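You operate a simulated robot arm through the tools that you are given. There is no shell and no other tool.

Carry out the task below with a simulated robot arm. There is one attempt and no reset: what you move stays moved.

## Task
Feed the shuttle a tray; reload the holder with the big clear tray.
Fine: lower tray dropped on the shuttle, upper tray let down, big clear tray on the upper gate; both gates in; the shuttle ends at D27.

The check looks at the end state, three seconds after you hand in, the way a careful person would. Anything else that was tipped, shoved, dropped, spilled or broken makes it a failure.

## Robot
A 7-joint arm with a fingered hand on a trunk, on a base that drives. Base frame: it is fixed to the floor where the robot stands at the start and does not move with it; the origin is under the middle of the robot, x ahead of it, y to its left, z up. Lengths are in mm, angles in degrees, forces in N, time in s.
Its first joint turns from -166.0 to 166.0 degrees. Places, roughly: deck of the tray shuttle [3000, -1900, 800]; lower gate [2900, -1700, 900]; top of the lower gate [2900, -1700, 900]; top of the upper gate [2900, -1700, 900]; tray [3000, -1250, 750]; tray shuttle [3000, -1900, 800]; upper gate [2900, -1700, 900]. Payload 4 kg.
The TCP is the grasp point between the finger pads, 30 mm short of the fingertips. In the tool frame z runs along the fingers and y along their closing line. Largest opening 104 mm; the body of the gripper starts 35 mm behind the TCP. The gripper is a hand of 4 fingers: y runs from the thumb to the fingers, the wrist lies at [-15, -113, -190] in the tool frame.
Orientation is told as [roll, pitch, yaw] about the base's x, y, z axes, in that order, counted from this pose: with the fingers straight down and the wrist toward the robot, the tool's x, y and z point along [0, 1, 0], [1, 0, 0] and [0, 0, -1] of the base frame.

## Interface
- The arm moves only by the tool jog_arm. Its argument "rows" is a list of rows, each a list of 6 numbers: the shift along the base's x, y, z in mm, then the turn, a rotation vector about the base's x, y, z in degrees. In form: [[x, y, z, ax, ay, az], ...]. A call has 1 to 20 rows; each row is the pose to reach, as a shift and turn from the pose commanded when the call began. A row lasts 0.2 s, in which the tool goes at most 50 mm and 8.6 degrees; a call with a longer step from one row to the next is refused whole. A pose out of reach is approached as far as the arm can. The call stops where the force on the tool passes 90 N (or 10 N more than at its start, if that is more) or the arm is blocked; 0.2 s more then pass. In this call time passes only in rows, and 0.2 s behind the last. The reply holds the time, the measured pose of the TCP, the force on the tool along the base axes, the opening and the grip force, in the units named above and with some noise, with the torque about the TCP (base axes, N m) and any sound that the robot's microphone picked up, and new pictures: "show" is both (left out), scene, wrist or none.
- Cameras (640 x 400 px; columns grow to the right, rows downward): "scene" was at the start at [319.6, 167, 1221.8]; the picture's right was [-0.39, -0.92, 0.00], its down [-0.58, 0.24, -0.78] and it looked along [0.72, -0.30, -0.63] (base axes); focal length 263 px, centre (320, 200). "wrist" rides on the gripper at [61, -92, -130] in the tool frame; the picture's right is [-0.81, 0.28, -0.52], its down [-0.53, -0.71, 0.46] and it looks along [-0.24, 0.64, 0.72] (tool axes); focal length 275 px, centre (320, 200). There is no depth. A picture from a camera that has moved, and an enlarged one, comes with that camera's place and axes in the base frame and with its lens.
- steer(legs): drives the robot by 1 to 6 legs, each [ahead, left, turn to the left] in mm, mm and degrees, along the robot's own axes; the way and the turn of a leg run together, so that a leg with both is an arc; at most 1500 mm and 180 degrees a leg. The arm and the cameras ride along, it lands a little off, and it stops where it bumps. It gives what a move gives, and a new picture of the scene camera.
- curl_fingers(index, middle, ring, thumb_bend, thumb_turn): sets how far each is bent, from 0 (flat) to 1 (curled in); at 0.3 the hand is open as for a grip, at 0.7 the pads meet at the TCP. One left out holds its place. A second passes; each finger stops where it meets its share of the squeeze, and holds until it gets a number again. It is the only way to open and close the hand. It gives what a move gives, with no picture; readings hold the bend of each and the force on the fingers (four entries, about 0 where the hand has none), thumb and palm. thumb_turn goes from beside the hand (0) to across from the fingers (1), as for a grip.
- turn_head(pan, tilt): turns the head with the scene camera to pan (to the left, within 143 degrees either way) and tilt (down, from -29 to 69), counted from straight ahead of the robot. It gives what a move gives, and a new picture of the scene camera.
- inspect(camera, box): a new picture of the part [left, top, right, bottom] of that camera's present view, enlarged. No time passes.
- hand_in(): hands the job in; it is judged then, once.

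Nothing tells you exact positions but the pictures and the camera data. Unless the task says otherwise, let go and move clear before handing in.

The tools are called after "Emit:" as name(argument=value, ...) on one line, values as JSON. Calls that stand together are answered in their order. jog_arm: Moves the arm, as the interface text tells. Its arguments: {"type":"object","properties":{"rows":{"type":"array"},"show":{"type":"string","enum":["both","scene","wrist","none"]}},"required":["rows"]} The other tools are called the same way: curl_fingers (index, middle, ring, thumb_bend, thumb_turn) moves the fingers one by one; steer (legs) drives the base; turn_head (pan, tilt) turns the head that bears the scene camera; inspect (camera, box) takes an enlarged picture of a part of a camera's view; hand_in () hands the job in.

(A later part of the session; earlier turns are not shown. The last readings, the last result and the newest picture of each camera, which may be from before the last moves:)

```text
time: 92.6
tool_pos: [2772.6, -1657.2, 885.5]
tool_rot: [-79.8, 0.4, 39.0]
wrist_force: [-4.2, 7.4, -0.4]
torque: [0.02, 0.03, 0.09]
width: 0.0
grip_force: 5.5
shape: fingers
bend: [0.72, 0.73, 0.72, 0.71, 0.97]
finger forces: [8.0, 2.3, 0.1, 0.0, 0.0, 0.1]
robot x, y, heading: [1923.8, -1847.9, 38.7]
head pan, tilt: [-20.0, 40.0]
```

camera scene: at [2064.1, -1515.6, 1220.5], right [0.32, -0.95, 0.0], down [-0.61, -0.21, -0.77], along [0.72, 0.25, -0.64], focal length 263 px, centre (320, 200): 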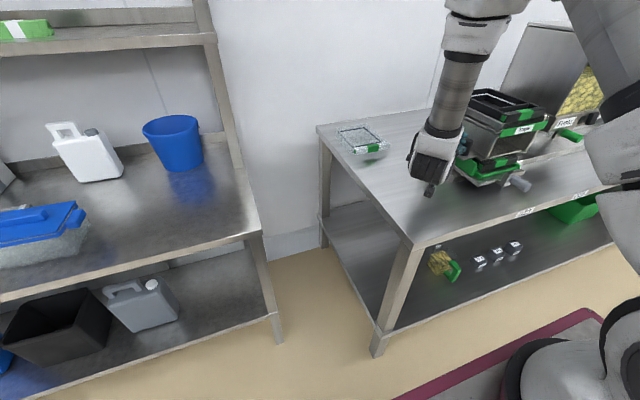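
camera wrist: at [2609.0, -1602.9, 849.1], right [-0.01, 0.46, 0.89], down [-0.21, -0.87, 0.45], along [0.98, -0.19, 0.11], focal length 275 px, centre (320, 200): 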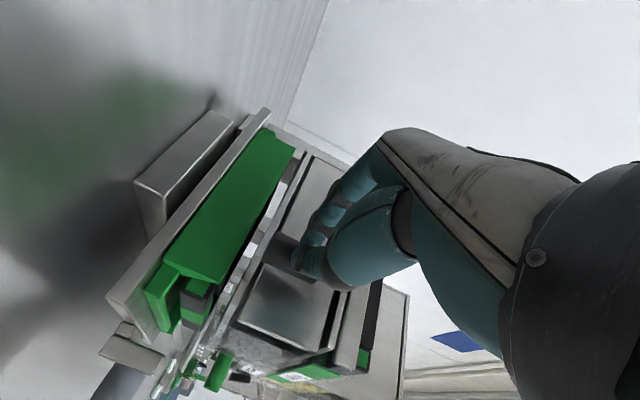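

Emit:
jog_arm(rows=[[1.9, -2.3, 0, 0, 0, 0]], show="none")

Emit:
jog_arm(rows=[[-12.5, 15.6, 0, 0, 0, 0], [-31, 39, 20, 0, 0, 0], [-44, 54.6, 60, 0, 0, 0], [-44, 54.6, 90, 0, 0, 0]])

Emit:
inspect(camera="scene", box=[410, 70, 570, 210])

```text
time: 93.0
tool_pos: [2773.5, -1657.5, 885.4]
tool_rot: [-79.6, 0.4, 39.1]
wrist_force: [-10.4, 16.4, 0.0]
torque: [0.05, 0.01, 0.08]
width: 0.5
grip_force: 10.9
shape: fingers
bend: [0.72, 0.73, 0.72, 0.71, 0.97]
finger forces: [9.1, 6.5, 0.0, 0.0, 6.4, 0.0]
robot x, y, heading: [1922.4, -1849.0, 38.7]
head pan, tilt: [-20.0, 40.0]
```

```text
time: 94.0
tool_pos: [2731.5, -1604.6, 973.5]
tool_rot: [-79.8, 0.4, 38.8]
wrist_force: [-0.6, -0.2, -0.7]
torque: [0.02, 0.01, -0.03]
width: 0.0
grip_force: 0.0
shape: fingers
bend: [0.72, 0.72, 0.72, 0.71, 0.97]
finger forces: [0.0, 0.0, 0.0, 0.0, 0.1, 0.1]
robot x, y, heading: [1925.6, -1850.4, 39.1]
head pan, tilt: [-20.0, 40.0]
camera scene: at [2064.3, -1515.5, 1220.4], right [0.32, -0.95, 0.0], down [-0.61, -0.21, -0.77], along [0.72, 0.25, -0.64], focal length 263 px, centre (320, 200)
camera wrist: at [2571.8, -1554.3, 937.3], right [-0.01, 0.46, 0.89], down [-0.21, -0.87, 0.45], along [0.98, -0.18, 0.11], focal length 275 px, centre (320, 200)
```

scene: 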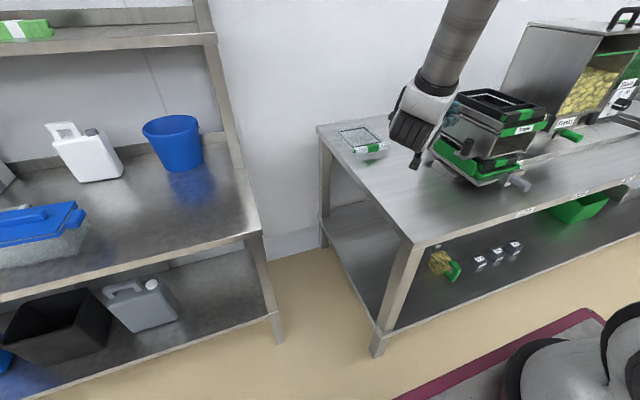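
wrist: 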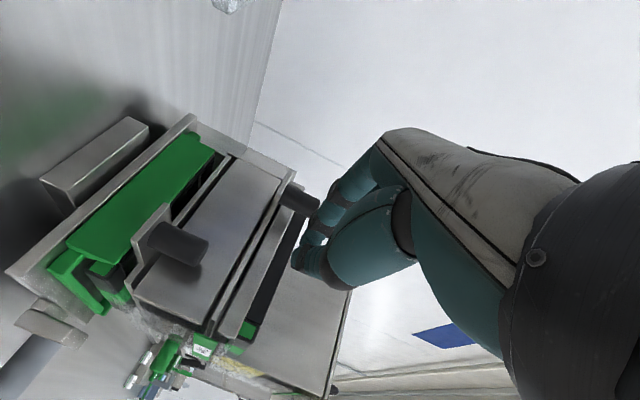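

```text
2.86 times, centred on (490, 140) of scene
camera zoom: at [2064.3, -1515.5, 1220.4], right [0.32, -0.95, 0.0], down [-0.61, -0.21, -0.77], along [0.72, 0.25, -0.64], focal length 751 px, centre (-166, 371)
```

zoom: 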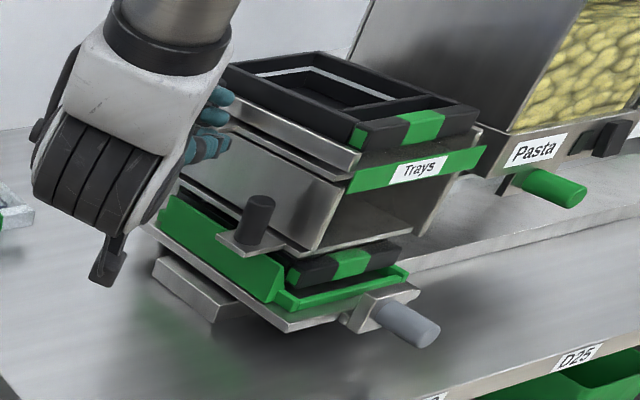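

The lower gate is fully in and the lower tray sits on the shuttle. Next is the upper gate's knob: I open the hand and line up with it.

Emit:
curl_fingers(index=0.42, middle=0.42, ring=0.42, thumb_bend=0.42)

Emit:
jog_arm(rows=[[27.5, 17.8, 0, 0, 0, 0], [55, 35.6, 0, 0, 0, 0], [82.7, 53.5, -4, 0, 0, 0]])

Emit:
inspect(camera="wrist", box=[150, 150, 400, 400])

Emit:
inspect(camera="scene", box=[410, 70, 570, 210])

```text
time: 95.0
tool_pos: [2730.9, -1606.3, 973.4]
tool_rot: [-79.8, 0.4, 38.8]
wrist_force: [0.0, -0.4, -0.8]
torque: [0.02, -0.01, 0.01]
width: 72.3
grip_force: 0.0
shape: fingers
bend: [0.42, 0.42, 0.42, 0.42, 0.97]
finger forces: [0.0, 0.0, 0.0, 0.0, 0.0, 0.0]
robot x, y, heading: [1921.1, -1847.0, 39.0]
head pan, tilt: [-20.0, 40.0]
```

```text
time: 95.8
tool_pos: [2813.6, -1552.6, 969.9]
tool_rot: [-79.8, 0.3, 38.8]
wrist_force: [-0.4, 0.0, -0.2]
torque: [-0.03, 0.02, -0.01]
width: 72.4
grip_force: 0.0
shape: fingers
bend: [0.42, 0.42, 0.42, 0.42, 0.97]
finger forces: [0.0, 0.0, 0.0, 0.0, 0.0, 0.0]
robot x, y, heading: [1922.1, -1849.6, 38.9]
head pan, tilt: [-20.0, 40.0]
camera scene: at [2064.0, -1515.7, 1220.5], right [0.32, -0.95, 0.0], down [-0.61, -0.21, -0.77], along [0.72, 0.25, -0.64], focal length 263 px, centre (320, 200)
camera wrist: at [2653.5, -1501.8, 933.5], right [-0.01, 0.46, 0.89], down [-0.21, -0.87, 0.45], along [0.98, -0.18, 0.11], focal length 275 px, centre (320, 200)
```

scene: 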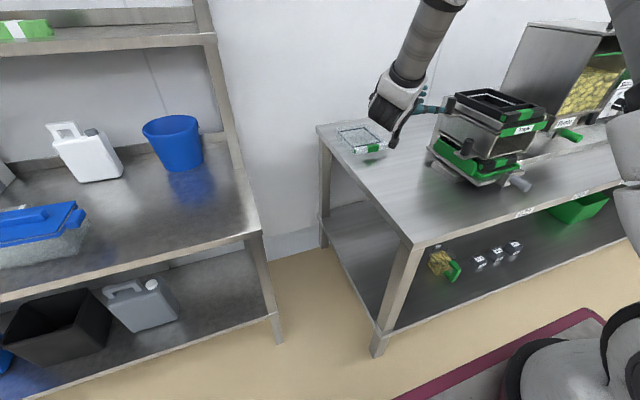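
wrist: 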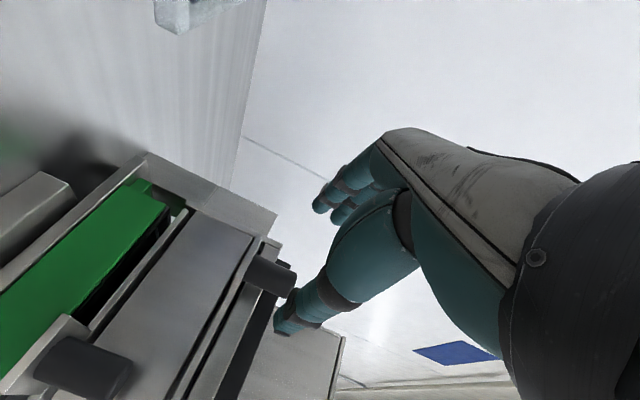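

```text
1.60 times, centred on (275, 275) of wrist
camera zoom: at [2653.5, -1501.8, 933.5], right [-0.01, 0.46, 0.89], down [-0.21, -0.87, 0.45], along [0.98, -0.18, 0.11], focal length 440 px, centre (392, 80)
```

zoom: 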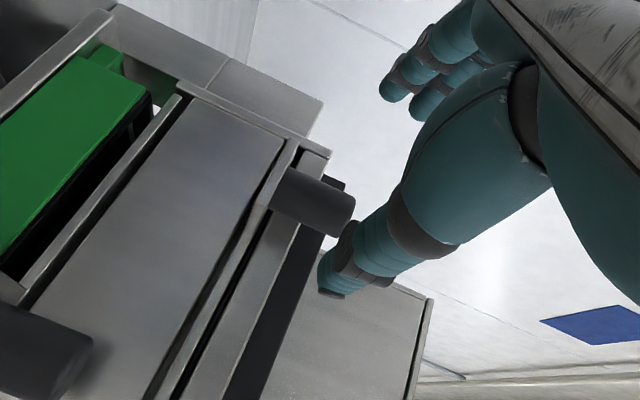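

```text
2.86 times, centred on (490, 140) of scene
camera zoom: at [2064.0, -1515.7, 1220.5], right [0.32, -0.95, 0.0], down [-0.61, -0.21, -0.77], along [0.72, 0.25, -0.64], focal length 751 px, centre (-166, 371)
```

zoom: 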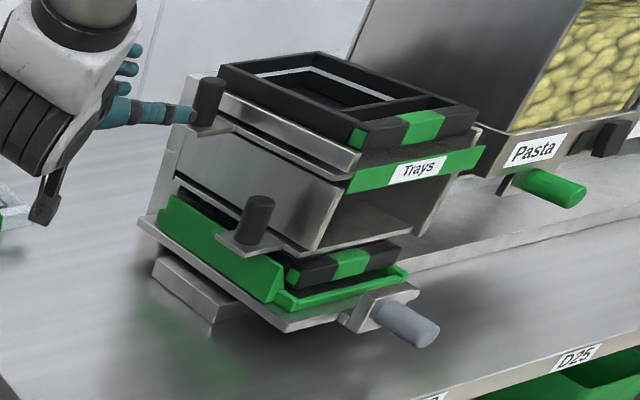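

Emit:
jog_arm(rows=[[15.6, -19.5, -3, 0, 0, 0], [31.3, -39, -3, 0, 0, 0], [41, -51, -3, 0, 0, 0], [47.2, -58.9, -3, 0, 0, 0]], show="none")

Emit:
inspect(camera="wrist", box=[150, 150, 400, 400])

Emit:
inspect(camera="scene", box=[430, 70, 550, 170])

```text
time: 96.8
tool_pos: [2858.8, -1611.7, 969.5]
tool_rot: [-80.0, 0.4, 38.7]
wrist_force: [-0.3, -0.2, 0.8]
torque: [-0.01, 0.02, 0.02]
width: 72.6
grip_force: 0.2
shape: fingers
bend: [0.42, 0.42, 0.42, 0.42, 0.97]
finger forces: [0.0, 0.0, 0.0, 0.1, 0.0, 0.0]
robot x, y, heading: [1923.3, -1851.0, 38.9]
head pan, tilt: [-20.0, 40.0]
```

```text
1.60 times, centred on (275, 275) of wrist
camera zoom: at [2701.2, -1561.3, 932.3], right [-0.01, 0.46, 0.89], down [-0.21, -0.87, 0.45], along [0.98, -0.18, 0.11], focal length 440 px, centre (392, 80)
```

zoom: 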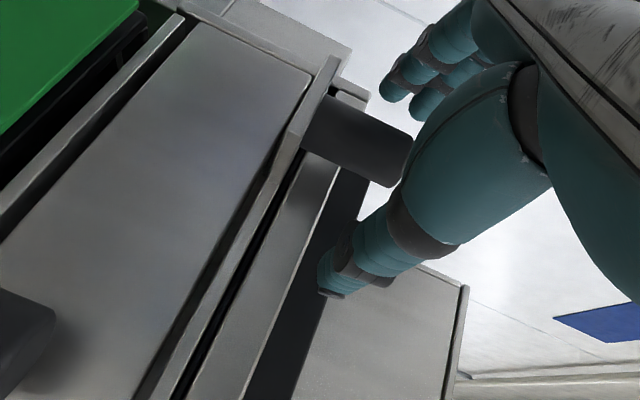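

```text
4.00 times, centred on (490, 120) of scene
camera zoom: at [2064.1, -1515.5, 1220.5], right [0.32, -0.95, 0.0], down [-0.61, -0.21, -0.77], along [0.72, 0.25, -0.64], focal length 1052 px, centre (-360, 520)
```

zoom: 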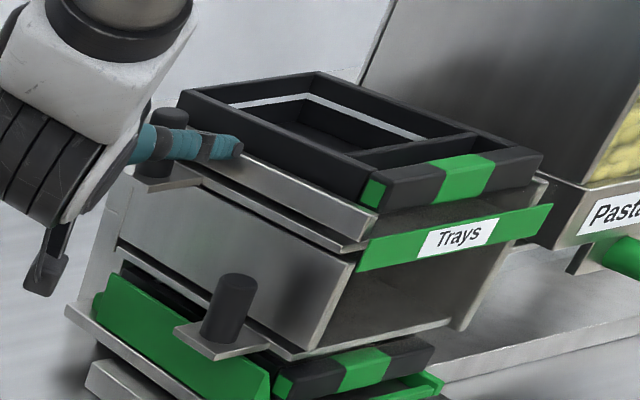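

Emit:
curl_fingers(index=0.75, middle=0.75, ring=0.42, thumb_bend=0.72)

Emit:
inspect(camera="wrist", box=[150, 150, 400, 400])

Emit:
inspect(camera="scene", box=[430, 70, 550, 170])

```text
time: 97.8
tool_pos: [2860.9, -1612.4, 968.5]
tool_rot: [-79.8, 0.3, 38.7]
wrist_force: [0.5, -0.5, 0.6]
torque: [-0.01, 0.01, 0.02]
width: 0.0
grip_force: 0.0
shape: fingers
bend: [0.74, 0.75, 0.42, 0.71, 0.97]
finger forces: [0.0, 0.1, 0.1, 0.1, 0.0, 0.1]
robot x, y, heading: [1923.5, -1853.2, 39.3]
head pan, tilt: [-20.0, 40.0]
```

```text
1.60 times, centred on (275, 275) of wrist
camera zoom: at [2701.0, -1561.1, 932.2], right [-0.01, 0.46, 0.89], down [-0.21, -0.87, 0.45], along [0.98, -0.18, 0.11], focal length 440 px, centre (392, 80)
```

zoom: 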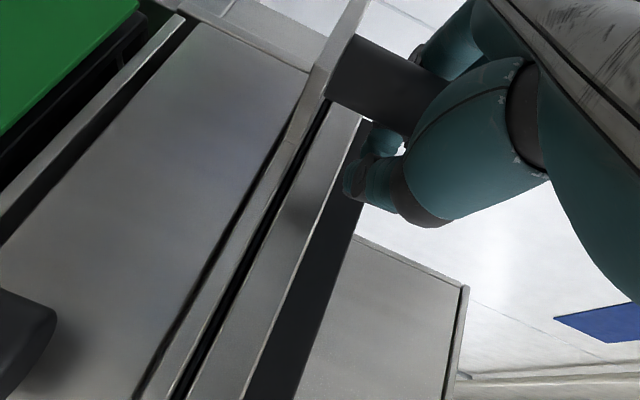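

```text
4.00 times, centred on (490, 120) of scene
camera zoom: at [2064.1, -1515.6, 1220.5], right [0.32, -0.95, 0.0], down [-0.61, -0.21, -0.77], along [0.72, 0.25, -0.64], focal length 1052 px, centre (-360, 520)
```

zoom: 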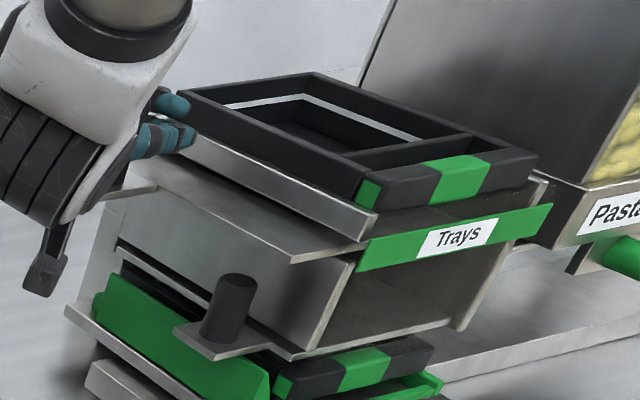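

The upper knob behaved the same way and is now behind my closed fingers. I'll pull the upper gate out by the same total travel.

Emit:
jog_arm(rows=[[-12.5, 15.6, 0, 0, 0, 0], [-31.3, 39, 0, 0, 0, 0], [-50, 62.4, 0, 0, 0, 0], [-63.5, 79.3, 0, 0, 0, 0]])

Emit:
inspect(camera="scene", box=[400, 70, 560, 210])

Emit:
inspect(camera="scene", box=[440, 80, 550, 170])

```text
time: 98.8
tool_pos: [2797.7, -1533.1, 966.5]
tool_rot: [-79.8, 0.4, 38.7]
wrist_force: [-0.2, -0.1, -0.8]
torque: [0.01, 0.01, 0.01]
width: 0.0
grip_force: 0.1
shape: fingers
bend: [0.74, 0.75, 0.42, 0.71, 0.97]
finger forces: [0.3, 0.0, 0.0, 0.0, 0.0, 0.0]
robot x, y, heading: [1921.9, -1846.8, 38.5]
head pan, tilt: [-20.0, 40.0]
camera scene: at [2064.3, -1515.7, 1220.5], right [0.32, -0.95, 0.0], down [-0.61, -0.21, -0.77], along [0.72, 0.25, -0.64], focal length 263 px, centre (320, 200)
camera wrist: at [2637.7, -1481.9, 930.2], right [-0.01, 0.46, 0.89], down [-0.21, -0.87, 0.45], along [0.98, -0.19, 0.11], focal length 275 px, centre (320, 200)
```

scene: 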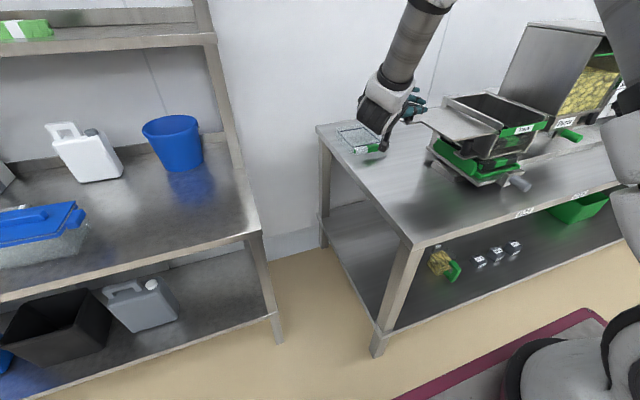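
wrist: 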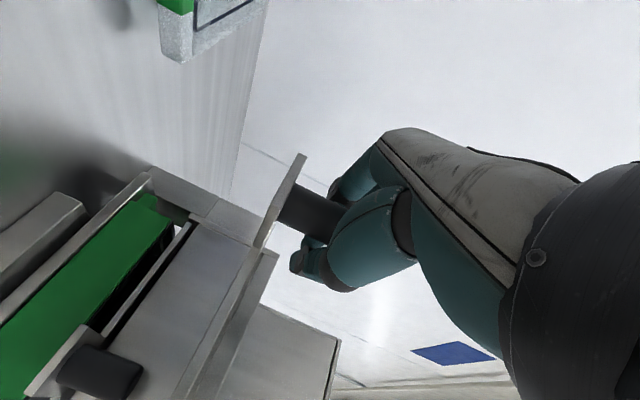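

```text
2.86 times, centred on (480, 140) of scene
camera zoom: at [2064.3, -1515.7, 1220.5], right [0.32, -0.95, 0.0], down [-0.61, -0.21, -0.77], along [0.72, 0.25, -0.64], focal length 751 px, centre (-137, 371)
```

zoom: 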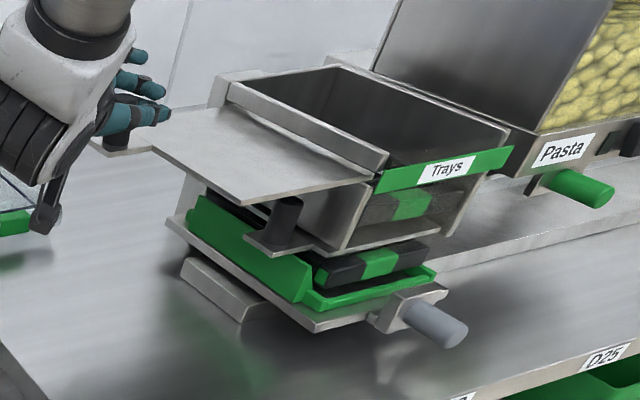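

```text
4.44 times, centred on (495, 125) of scene
camera zoom: at [2064.3, -1515.7, 1220.5], right [0.32, -0.95, 0.0], down [-0.61, -0.21, -0.77], along [0.72, 0.25, -0.64], focal length 1169 px, centre (-458, 533)
```

zoom: 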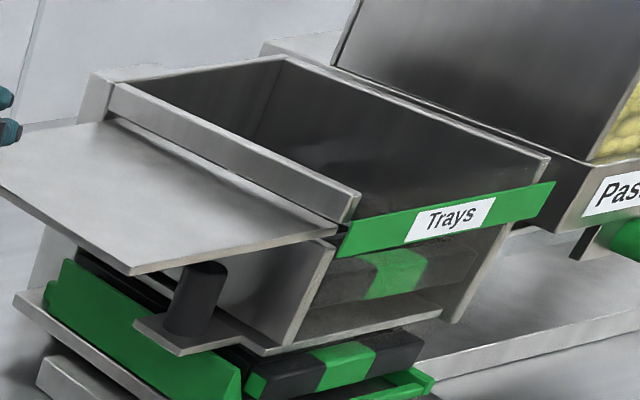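

The upper tray is down on the lower gate. Now I push the upper gate back in the same way.

Emit:
curl_fingers(index=0.4, middle=0.4, thumb_bend=0.4)

Emit:
jog_arm(rows=[[-15.6, 19.5, 0, 0, 0, 0], [-31.3, 39, 0, 0, 0, 0], [-46.9, 58.5, -2, 0, 0, 0]], show="none")

Emit:
curl_fingers(index=0.72, middle=0.72, ring=0.72, thumb_bend=0.72)

Emit:
jog_arm(rows=[[9.4, -11.7, 0, 0, 0, 0], [21.9, -27.3, -2, 0, 0, 0], [34.4, -42.9, -2, 0, 0, 0], [43.8, -54.6, -2, 0, 0, 0]])

Emit:
inspect(camera="scene", box=[400, 70, 560, 210])

```text
time: 99.8
tool_pos: [2796.6, -1532.2, 967.3]
tool_rot: [-79.7, 0.4, 38.8]
wrist_force: [0.2, -0.2, -0.1]
torque: [0.04, 0.01, 0.0]
width: 77.3
grip_force: 0.0
shape: fingers
bend: [0.4, 0.4, 0.42, 0.4, 0.97]
finger forces: [0.0, 0.1, 0.1, 0.0, 0.0, 0.0]
robot x, y, heading: [1919.8, -1849.9, 39.2]
head pan, tilt: [-20.0, 40.0]
```

```text
time: 100.6
tool_pos: [2749.8, -1473.5, 966.5]
tool_rot: [-79.7, 0.4, 38.8]
wrist_force: [0.3, 0.3, 1.2]
torque: [0.03, -0.01, 0.01]
width: 77.8
grip_force: 0.1
shape: fingers
bend: [0.4, 0.4, 0.42, 0.4, 0.97]
finger forces: [0.0, 0.1, 0.0, 0.0, 0.0, 0.0]
robot x, y, heading: [1920.4, -1850.3, 38.9]
head pan, tilt: [-20.0, 40.0]
```

```text
time: 101.6
tool_pos: [2750.3, -1472.6, 964.8]
tool_rot: [-79.8, 0.4, 38.9]
wrist_force: [0.2, -0.8, -0.4]
torque: [0.02, 0.0, 0.03]
width: 0.0
grip_force: 0.0
shape: fingers
bend: [0.72, 0.72, 0.72, 0.71, 0.97]
finger forces: [0.0, 0.0, 0.1, 0.0, 0.0, 0.0]
robot x, y, heading: [1922.3, -1849.8, 38.8]
head pan, tilt: [-20.0, 40.0]
```

```text
time: 102.6
tool_pos: [2792.0, -1526.4, 963.8]
tool_rot: [-79.8, 0.4, 38.8]
wrist_force: [0.1, -0.1, 0.2]
torque: [-0.01, 0.01, -0.02]
width: 0.2
grip_force: 0.0
shape: fingers
bend: [0.72, 0.72, 0.72, 0.71, 0.97]
finger forces: [0.1, 0.0, 0.0, 0.0, 0.0, 0.0]
robot x, y, heading: [1922.7, -1848.9, 39.3]
head pan, tilt: [-20.0, 40.0]
camera scene: at [2064.0, -1515.5, 1220.5], right [0.32, -0.95, 0.0], down [-0.61, -0.21, -0.77], along [0.72, 0.25, -0.64], focal length 263 px, centre (320, 200)
camera wrist: at [2632.8, -1475.9, 926.8], right [-0.01, 0.46, 0.89], down [-0.21, -0.87, 0.45], along [0.98, -0.18, 0.11], focal length 275 px, centre (320, 200)
```

scene: 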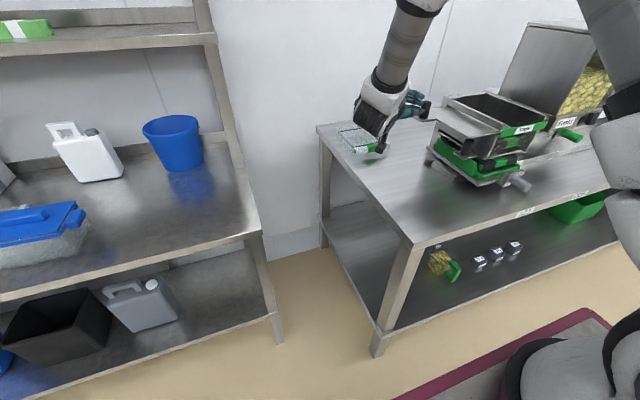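
wrist: 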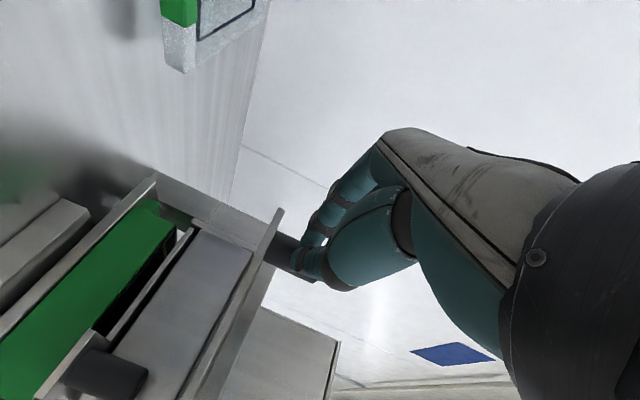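

```text
2.86 times, centred on (480, 140) of scene
camera zoom: at [2064.0, -1515.5, 1220.5], right [0.32, -0.95, 0.0], down [-0.61, -0.21, -0.77], along [0.72, 0.25, -0.64], focal length 751 px, centre (-137, 371)
```

zoom: 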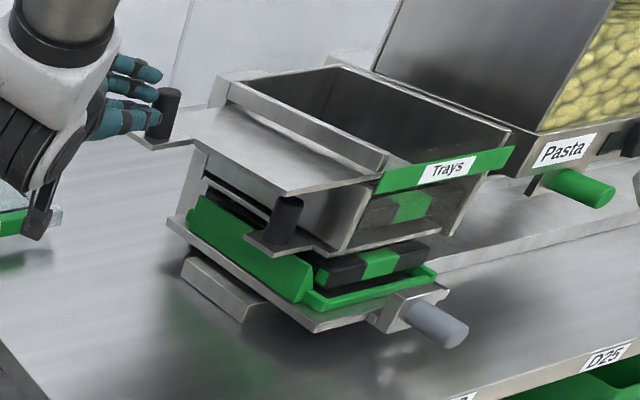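

Emit:
jog_arm(rows=[[9.4, -11.7, 0, 0, 0, 0], [18.8, -23.4, 0, 0, 0, 0], [28.1, -35.1, 0, 0, 0, 0], [37.5, -46.8, 0, 0, 0, 0], [46.9, -58.5, 0, 0, 0, 0], [50, -62.4, 0, 0, 0, 0]])

Emit:
inspect(camera="scene", box=[410, 70, 570, 210])

```text
time: 104.0
tool_pos: [2842.2, -1589.1, 964.2]
tool_rot: [-79.8, 0.4, 38.8]
wrist_force: [-0.2, -0.1, 0.1]
torque: [0.01, -0.05, 0.02]
width: 0.0
grip_force: 0.0
shape: fingers
bend: [0.72, 0.72, 0.72, 0.71, 0.97]
finger forces: [0.1, 0.0, 0.0, 0.0, 0.0, 0.0]
robot x, y, heading: [1923.7, -1847.9, 38.9]
head pan, tilt: [-20.0, 40.0]
camera scene: at [2064.1, -1515.5, 1220.5], right [0.32, -0.95, 0.0], down [-0.61, -0.21, -0.77], along [0.72, 0.25, -0.64], focal length 263 px, centre (320, 200)
camera wrist: at [2683.3, -1539.4, 926.8], right [-0.01, 0.46, 0.89], down [-0.21, -0.87, 0.45], along [0.98, -0.18, 0.11], focal length 275 px, centre (320, 200)
```

scene: 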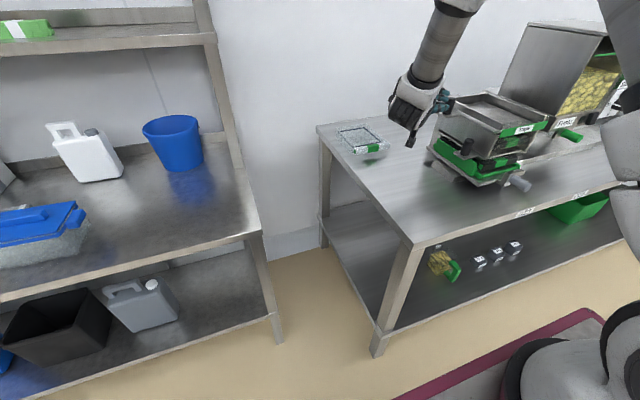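
wrist: 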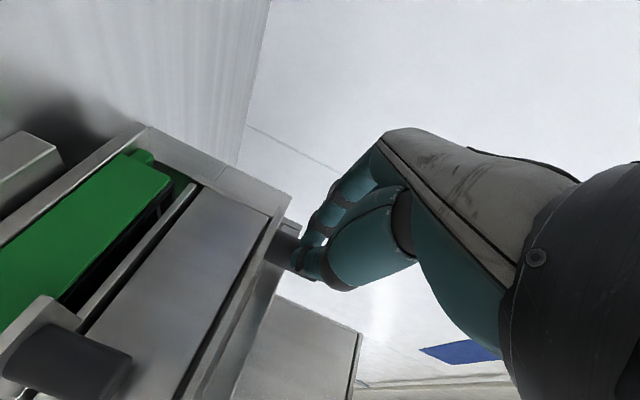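

```text
2.86 times, centred on (490, 140) of scene
camera zoom: at [2064.1, -1515.5, 1220.5], right [0.32, -0.95, 0.0], down [-0.61, -0.21, -0.77], along [0.72, 0.25, -0.64], focal length 751 px, centre (-166, 371)
```

zoom: 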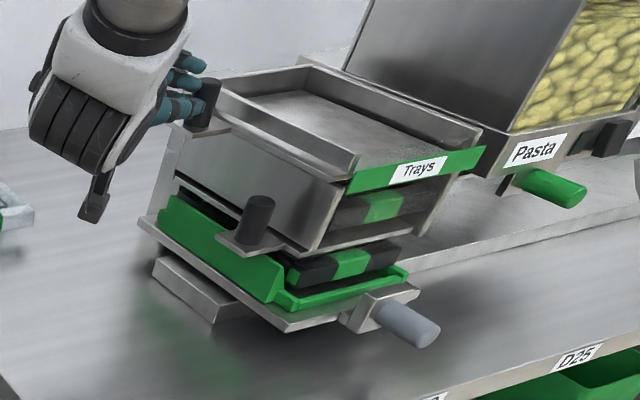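

Emit:
jog_arm(rows=[[1.9, -2.3, 0, 0, 0, 0], [3.8, -4.7, 0, 0, 0, 0], [5.6, -7, 0, 0, 0, 0]], show="none")

```text
time: 104.8
tool_pos: [2847.5, -1595.1, 964.5]
tool_rot: [-79.7, 0.3, 39.0]
wrist_force: [-4.5, 9.1, -0.8]
torque: [0.1, 0.09, 0.11]
width: 0.0
grip_force: 6.2
shape: fingers
bend: [0.72, 0.72, 0.72, 0.71, 0.97]
finger forces: [11.5, 0.6, 0.0, 0.0, 0.1, 0.1]
robot x, y, heading: [1920.7, -1846.1, 38.8]
head pan, tilt: [-20.0, 40.0]
```

Emit:
jog_arm(rows=[[1.5, -1.9, 0, 0, 0, 0]], show="none")

Emit:
jog_arm(rows=[[-12.5, 15.6, 0, 0, 0, 0], [-31, 39, 20, 0, 0, 0], [-50, 62.4, 60, 0, 0, 0], [-62, 78, 100, 0, 0, 0], [-75, 93.6, 140, 0, 0, 0], [-75, 93.6, 180, 0, 0, 0]], show="none")

Emit:
jog_arm(rows=[[0, 0, 0, 6.2, 5, 0], [0, 0, 0, 12.5, 10, 0], [0, 0, 0, 18.7, 15, 0], [0, 0, 0, 25, 20, 0], [0, 0, 0, 31.2, 25, 0], [0, 0, 0, 37.5, 30, 0], [0, 0, 0, 43.7, 35, 0], [0, 0, 0, 49.9, 40, 0], [0, 0, 0, 56.2, 45, 0], [0, 0, 0, 62.4, 50, 0]])

Emit:
inspect(camera="scene", box=[410, 70, 570, 210])

Emit:
inspect(camera="scene", box=[320, 110, 420, 180])

```text
time: 105.2
tool_pos: [2848.1, -1594.6, 963.3]
tool_rot: [-79.7, 0.3, 39.0]
wrist_force: [-10.3, 22.2, 1.3]
torque: [0.09, 0.01, 0.21]
width: 0.0
grip_force: 13.2
shape: fingers
bend: [0.72, 0.72, 0.72, 0.71, 0.97]
finger forces: [24.2, 2.0, 0.1, 0.0, 0.0, 0.0]
robot x, y, heading: [1927.1, -1851.4, 38.8]
head pan, tilt: [-20.0, 40.0]
```

```text
time: 106.6
tool_pos: [2777.8, -1503.9, 1142.2]
tool_rot: [-79.7, 0.5, 38.9]
wrist_force: [0.3, 1.2, 0.0]
torque: [-0.01, 0.0, -0.03]
width: 0.1
grip_force: 0.0
shape: fingers
bend: [0.72, 0.72, 0.72, 0.71, 0.97]
finger forces: [0.0, 0.0, 0.0, 0.1, 0.0, 0.1]
robot x, y, heading: [1917.8, -1849.4, 38.9]
head pan, tilt: [-20.0, 40.0]
```

```text
time: 108.8
tool_pos: [2774.9, -1503.7, 1144.4]
tool_rot: [0.3, -0.1, 39.2]
wrist_force: [-0.6, -0.3, 0.1]
torque: [0.0, -0.02, 0.01]
width: 0.1
grip_force: 0.0
shape: fingers
bend: [0.72, 0.72, 0.72, 0.71, 0.97]
finger forces: [0.0, 0.0, 0.0, 0.1, 0.1, 0.0]
robot x, y, heading: [1921.3, -1852.9, 38.7]
head pan, tilt: [-20.0, 40.0]
camera scene: at [2063.8, -1515.4, 1220.5], right [0.32, -0.95, 0.0], down [-0.61, -0.21, -0.77], along [0.72, 0.25, -0.64], focal length 263 px, centre (320, 200)
camera wrist: at [2665.0, -1515.2, 1274.6], right [0.73, -0.46, 0.51], down [-0.22, -0.86, -0.46], along [0.65, 0.22, -0.72], focal length 275 px, centre (320, 200)
```

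scene: 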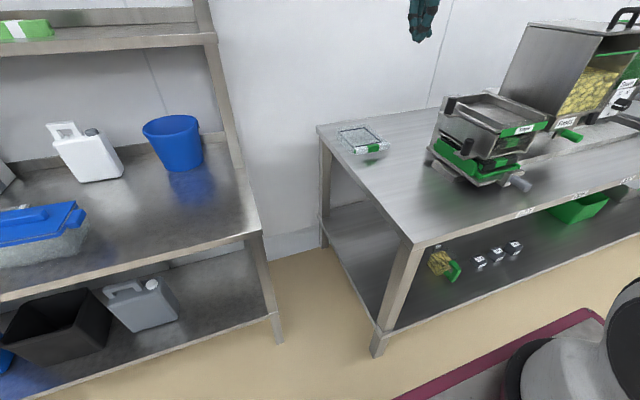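
wrist: 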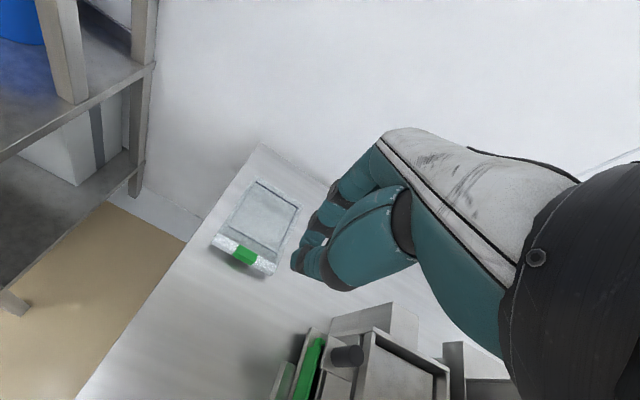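

```text
2.86 times, centred on (490, 140) of scene
camera zoom: at [2063.8, -1515.4, 1220.5], right [0.32, -0.95, 0.0], down [-0.61, -0.21, -0.77], along [0.72, 0.25, -0.64], focal length 751 px, centre (-166, 371)
```

zoom: 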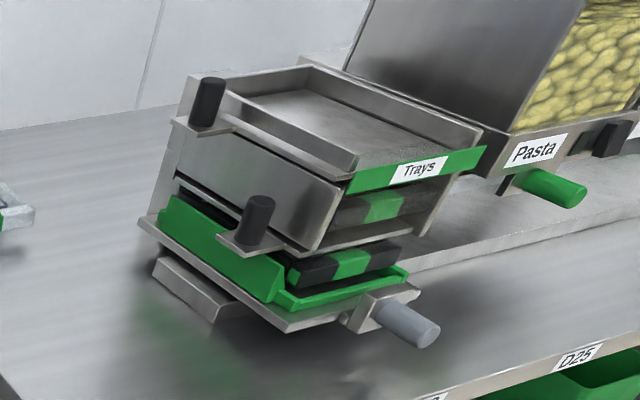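

```text
5.71 times, centred on (370, 145) of scene
camera zoom: at [2063.8, -1515.4, 1220.5], right [0.32, -0.95, 0.0], down [-0.61, -0.21, -0.77], along [0.72, 0.25, -0.64], focal length 1503 px, centre (34, 514)
```

zoom: 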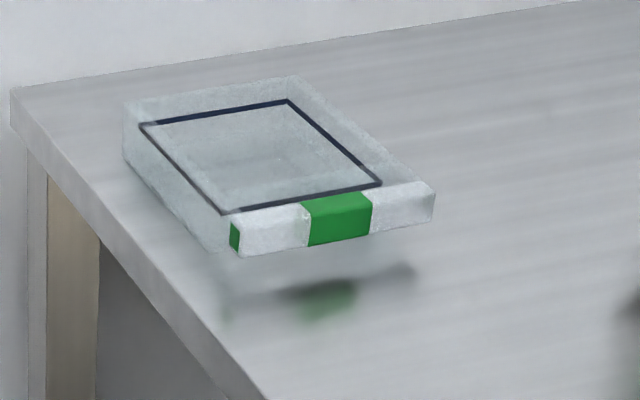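

Both gates are in and both trays are where they should be. Now the clear tray: I'll measure it from above.

Emit:
inspect(camera="wrist", box=[190, 160, 330, 300])

Emit:
turn_head(pan=0, tilt=40)

Emit:
inspect(camera="scene", box=[200, 100, 340, 200])

```text
2.86 times, centred on (260, 230) of wrist
camera zoom: at [2665.0, -1515.2, 1274.6], right [0.73, -0.46, 0.51], down [-0.22, -0.86, -0.46], along [0.65, 0.22, -0.72], focal length 786 px, centre (491, 114)
```

zoom: 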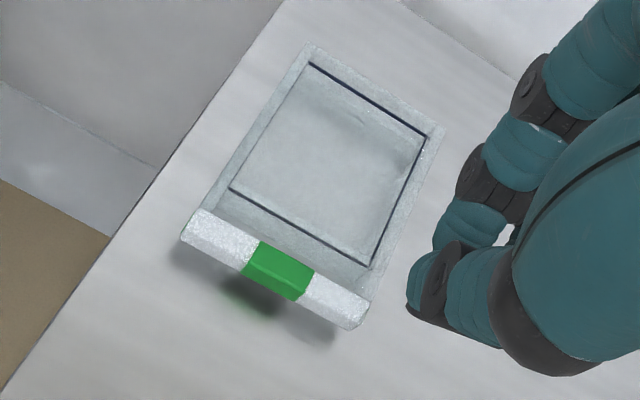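

```text
time: 109.6
tool_pos: [2775.4, -1505.3, 1143.6]
tool_rot: [0.2, 0.0, 39.1]
wrist_force: [-0.1, 0.0, 0.0]
torque: [0.01, -0.01, -0.03]
width: 0.2
grip_force: 0.0
shape: fingers
bend: [0.72, 0.72, 0.72, 0.71, 0.97]
finger forces: [0.0, 0.0, 0.0, 0.0, 0.1, 0.0]
robot x, y, heading: [1919.3, -1851.3, 38.9]
head pan, tilt: [0.0, 40.0]
camera scene: at [2049.9, -1489.8, 1220.5], right [0.63, -0.78, 0.0], down [-0.5, -0.4, -0.77], along [0.6, 0.48, -0.64], focal length 263 px, centre (320, 200)
```

scene: 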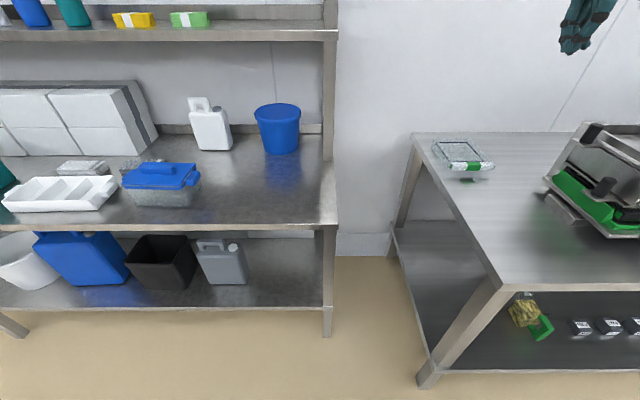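

```text
4.00 times, centred on (270, 150) of scene
camera zoom: at [2049.9, -1489.8, 1220.5], right [0.63, -0.78, 0.0], down [-0.5, -0.4, -0.77], along [0.6, 0.48, -0.64], focal length 1052 px, centre (520, 400)
```

zoom: 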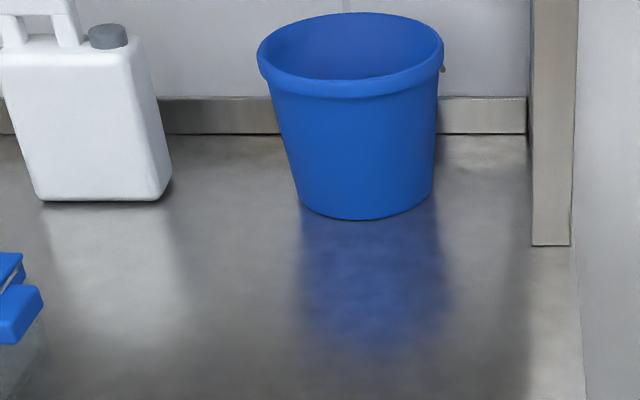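

The clear tray spans u 2848–2971 and n 1342–1520, square with the bench, with its front bar at n 1342–1363. I'll move the base right and forward to reach both the tray and the holder, and open the hand.

Emit:
jog_arm(rows=[[-31.3, 39, 0, 0, 0, 0], [-62.5, 78, 0, 0, 0, 0], [-93.8, 117, 0, 0, 0, 0], [-125, 156, 0, 0, 0, 0]], show="none")

Emit:
steer(legs=[[0, -255, 0], [80, 0, 0]])

Emit:
curl_fingers(index=0.3, middle=0.3, ring=0.3, thumb_bend=0.3)

Emit:
inspect(camera="wrist", box=[0, 0, 640, 400])

```text
time: 110.6
tool_pos: [2653.6, -1349.0, 1144.9]
tool_rot: [0.2, -0.1, 39.0]
wrist_force: [-0.4, -0.4, -0.6]
torque: [0.03, 0.0, 0.0]
width: 0.1
grip_force: 0.1
shape: fingers
bend: [0.72, 0.72, 0.72, 0.71, 0.97]
finger forces: [0.0, 0.1, 0.0, 0.1, 0.1, 0.0]
robot x, y, heading: [1920.9, -1846.3, 38.9]
head pan, tilt: [0.0, 40.0]
```

```text
time: 113.1
tool_pos: [2875.9, -1499.8, 1146.0]
tool_rot: [0.2, 0.0, 38.5]
wrist_force: [0.1, 0.6, 0.1]
torque: [0.03, -0.02, 0.01]
width: 0.0
grip_force: 0.0
shape: fingers
bend: [0.72, 0.72, 0.72, 0.71, 0.97]
finger forces: [0.1, 0.1, 0.1, 0.0, 0.1, 0.0]
robot x, y, heading: [2141.8, -1997.3, 38.2]
head pan, tilt: [0.0, 40.0]
camera scene: at [2272.0, -1635.0, 1220.5], right [0.62, -0.78, 0.0], down [-0.5, -0.4, -0.77], along [0.6, 0.47, -0.64], focal length 263 px, centre (320, 200)
```

scene: 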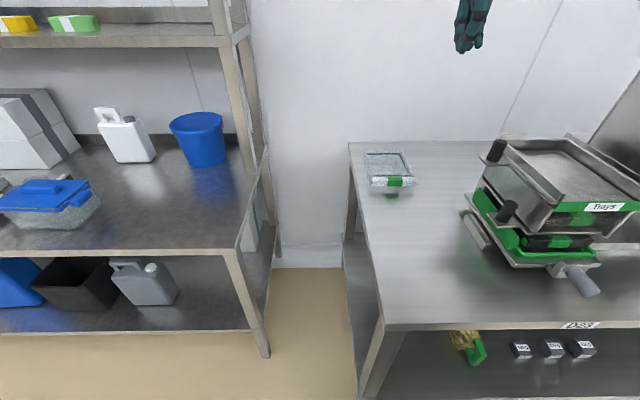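

```text
time: 114.1
tool_pos: [2875.5, -1499.6, 1145.5]
tool_rot: [0.2, -0.1, 38.6]
wrist_force: [0.5, 0.4, 0.1]
torque: [-0.01, 0.02, -0.01]
width: 102.7
grip_force: 0.0
shape: fingers
bend: [0.3, 0.3, 0.3, 0.3, 0.97]
finger forces: [0.0, 0.0, 0.1, 0.1, 0.1, 0.0]
robot x, y, heading: [2141.5, -1992.6, 38.5]
head pan, tilt: [0.0, 40.0]
```

```text
1.00 times, centred on (320, 200) of wrist (not enlarged: the box is as wide or as high as the picture)
camera zoom: at [2765.1, -1509.5, 1275.9], right [0.72, -0.46, 0.51], down [-0.23, -0.86, -0.46], along [0.66, 0.21, -0.72], focal length 275 px, centre (320, 200)
```

zoom: 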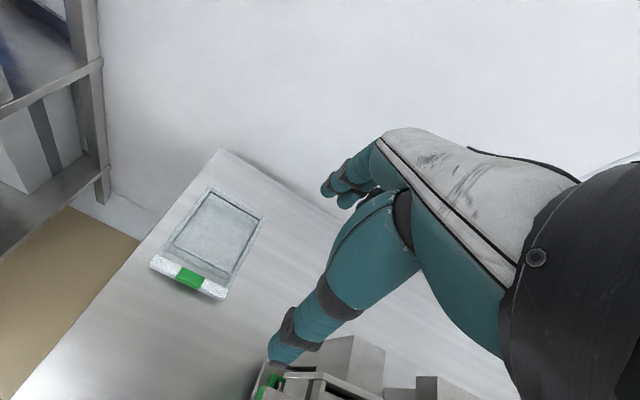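

Emit:
inspect(camera="scene", box=[345, 135, 435, 210])

Emit:
inspect(camera="scene", box=[455, 125, 640, 310])

Emit:
inspect(camera="wrist", box=[140, 180, 280, 310])

```text
5.33 times, centred on (390, 172) of scene
camera zoom: at [2272.0, -1635.1, 1220.5], right [0.62, -0.78, 0.0], down [-0.5, -0.4, -0.77], along [0.6, 0.47, -0.64], focal length 1403 px, centre (-53, 347)
```

zoom: 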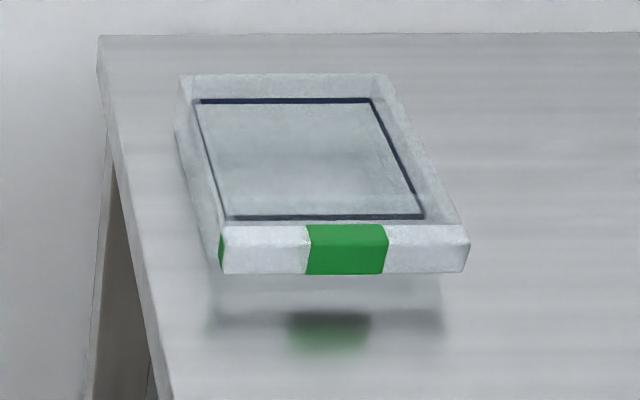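

```text
2.16 times, centred on (548, 218) of scene
camera zoom: at [2272.0, -1635.1, 1220.5], right [0.62, -0.78, 0.0], down [-0.5, -0.4, -0.77], along [0.6, 0.47, -0.64], focal length 569 px, centre (-172, 162)
```

zoom: 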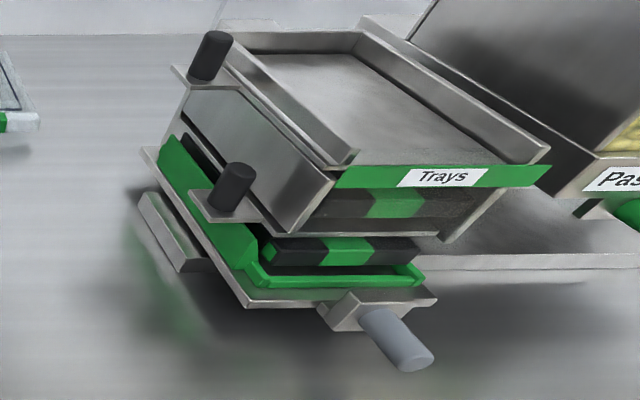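

```text
3.08 times, centred on (210, 245) of wrist
camera zoom: at [2765.1, -1509.5, 1275.9], right [0.72, -0.46, 0.51], down [-0.23, -0.86, -0.46], along [0.66, 0.21, -0.72], focal length 847 px, centre (658, 62)
```

zoom: 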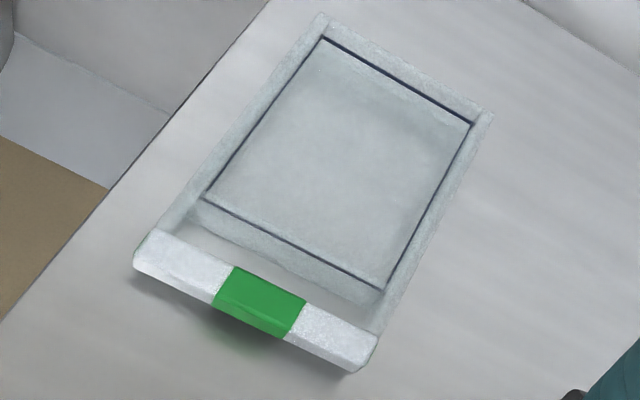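

The tray has an open handle gap behind its bar. I'll pinch the bar and front wall together, thumb in front of the bar and fingers inside the tray, and come down over it now.

Emit:
jog_arm(rows=[[5, 41, 0, 0, 0, 0], [10.2, 82.5, 0, 0, 0, 0], [10.2, 82.5, -45, 0, 0, 0], [10.2, 82.5, -90, 0, 0, 0], [10.2, 82.5, -135, 0, 0, 0], [10.2, 82.5, -180, 0, 0, 0], [10.2, 82.5, -225, 0, 0, 0], [10.2, 82.5, -270, 0, 0, 0]])

Emit:
inspect(camera="scene", box=[330, 90, 450, 210])

Emit:
inspect(camera="wrist", box=[100, 120, 400, 400])

```text
time: 115.9
tool_pos: [2889.1, -1416.4, 875.2]
tool_rot: [0.2, -0.1, 38.4]
wrist_force: [-0.4, -1.1, -0.6]
torque: [0.02, -0.01, 0.0]
width: 102.7
grip_force: 0.0
shape: fingers
bend: [0.3, 0.3, 0.3, 0.3, 0.97]
finger forces: [0.0, 0.0, 0.0, 0.1, 0.1, 0.1]
robot x, y, heading: [2142.4, -1991.5, 38.3]
head pan, tilt: [0.0, 40.0]
camera scene: at [2271.7, -1635.2, 1220.6], right [0.62, -0.78, 0.0], down [-0.5, -0.4, -0.77], along [0.6, 0.48, -0.64], focal length 263 px, centre (320, 200)
camera wrist: at [2778.1, -1426.8, 1005.3], right [0.72, -0.47, 0.51], down [-0.23, -0.86, -0.46], along [0.66, 0.21, -0.72], focal length 275 px, centre (320, 200)
```

scene: 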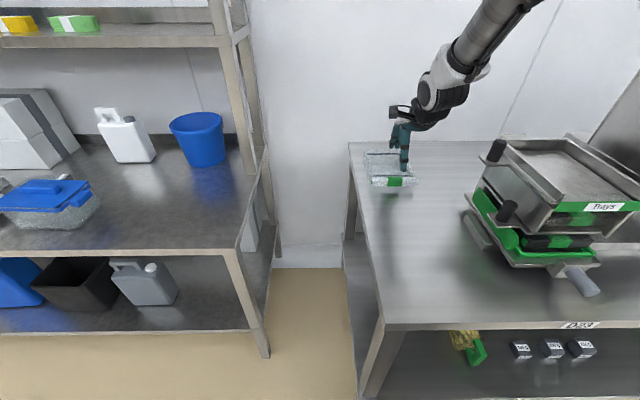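
wrist: 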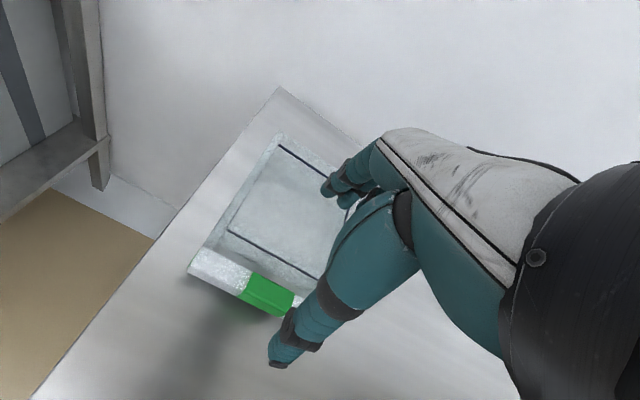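

```text
3.33 times, centred on (390, 150) of scene
camera zoom: at [2271.7, -1635.2, 1220.6], right [0.62, -0.78, 0.0], down [-0.5, -0.4, -0.77], along [0.6, 0.48, -0.64], focal length 877 px, centre (87, 367)
```

zoom: 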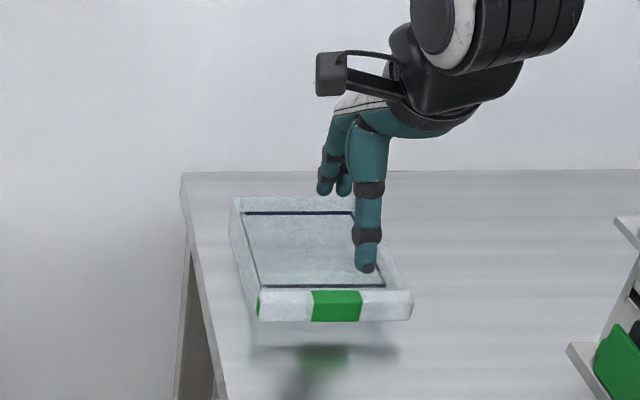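

```text
1.43 times, centred on (250, 260) of wrist
camera zoom: at [2778.1, -1426.8, 1005.3], right [0.72, -0.47, 0.51], down [-0.23, -0.86, -0.46], along [0.66, 0.21, -0.72], focal length 393 px, centre (420, 114)
```

zoom: 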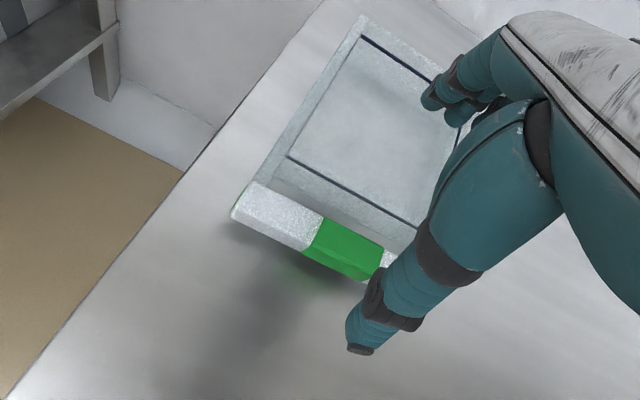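

Emit:
jog_arm(rows=[[0, 0, -30, 0, 0, 0], [0, 0, -55, 0, 0, 0], [0, 0, -72, 0, 0, 0], [0, 0, -82, 0, 0, 0]])

Emit:
inspect(camera="scene", box=[330, 110, 450, 210])

Emit:
inspect(camera="wrist", box=[150, 120, 400, 400])

```text
time: 116.9
tool_pos: [2887.8, -1416.3, 794.2]
tool_rot: [0.3, -0.1, 38.5]
wrist_force: [-0.6, -0.1, 0.4]
torque: [0.0, 0.01, 0.0]
width: 103.0
grip_force: 0.0
shape: fingers
bend: [0.3, 0.3, 0.3, 0.3, 0.97]
finger forces: [0.0, 0.1, 0.1, 0.0, 0.0, 0.1]
robot x, y, heading: [2141.9, -1993.9, 38.3]
head pan, tilt: [0.0, 40.0]
camera scene: at [2271.9, -1635.0, 1220.5], right [0.62, -0.78, 0.0], down [-0.5, -0.4, -0.77], along [0.6, 0.47, -0.64], focal length 263 px, centre (320, 200)
camera wrist: at [2776.8, -1426.3, 923.6], right [0.72, -0.46, 0.52], down [-0.23, -0.86, -0.46], along [0.66, 0.21, -0.72], focal length 275 px, centre (320, 200)
```

scene: 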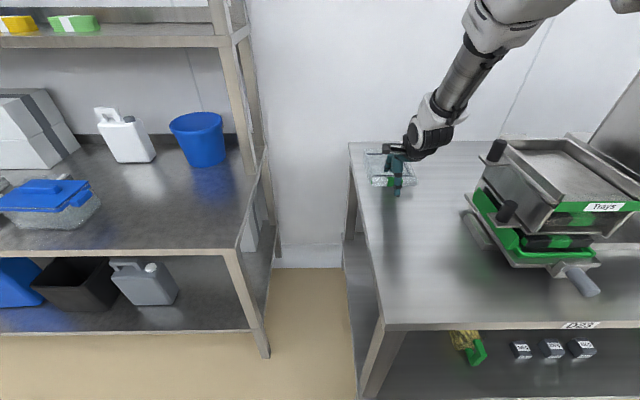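
wrist: 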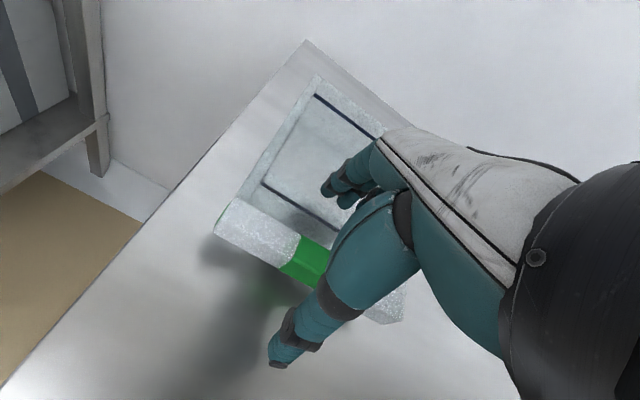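

```text
4.00 times, centred on (390, 160) of scene
camera zoom: at [2271.9, -1635.0, 1220.5], right [0.62, -0.78, 0.0], down [-0.5, -0.4, -0.77], along [0.6, 0.47, -0.64], focal length 1052 px, centre (40, 360)
```

zoom: 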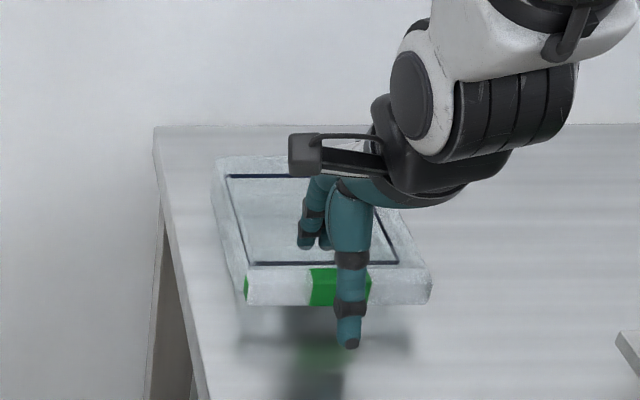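

```text
1.43 times, centred on (275, 260) of wrist
camera zoom: at [2776.8, -1426.3, 923.6], right [0.72, -0.46, 0.52], down [-0.23, -0.86, -0.46], along [0.66, 0.21, -0.72], focal length 393 px, centre (384, 114)
```

zoom: 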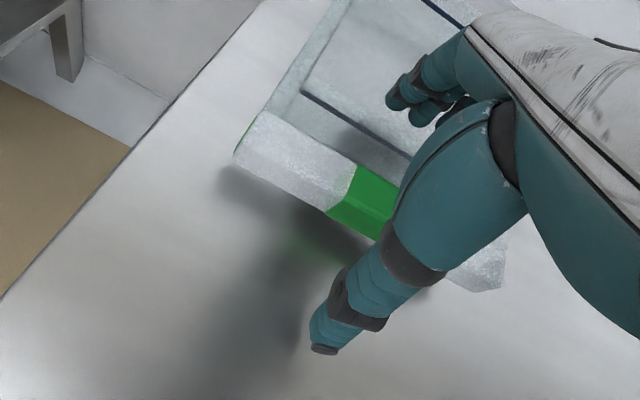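

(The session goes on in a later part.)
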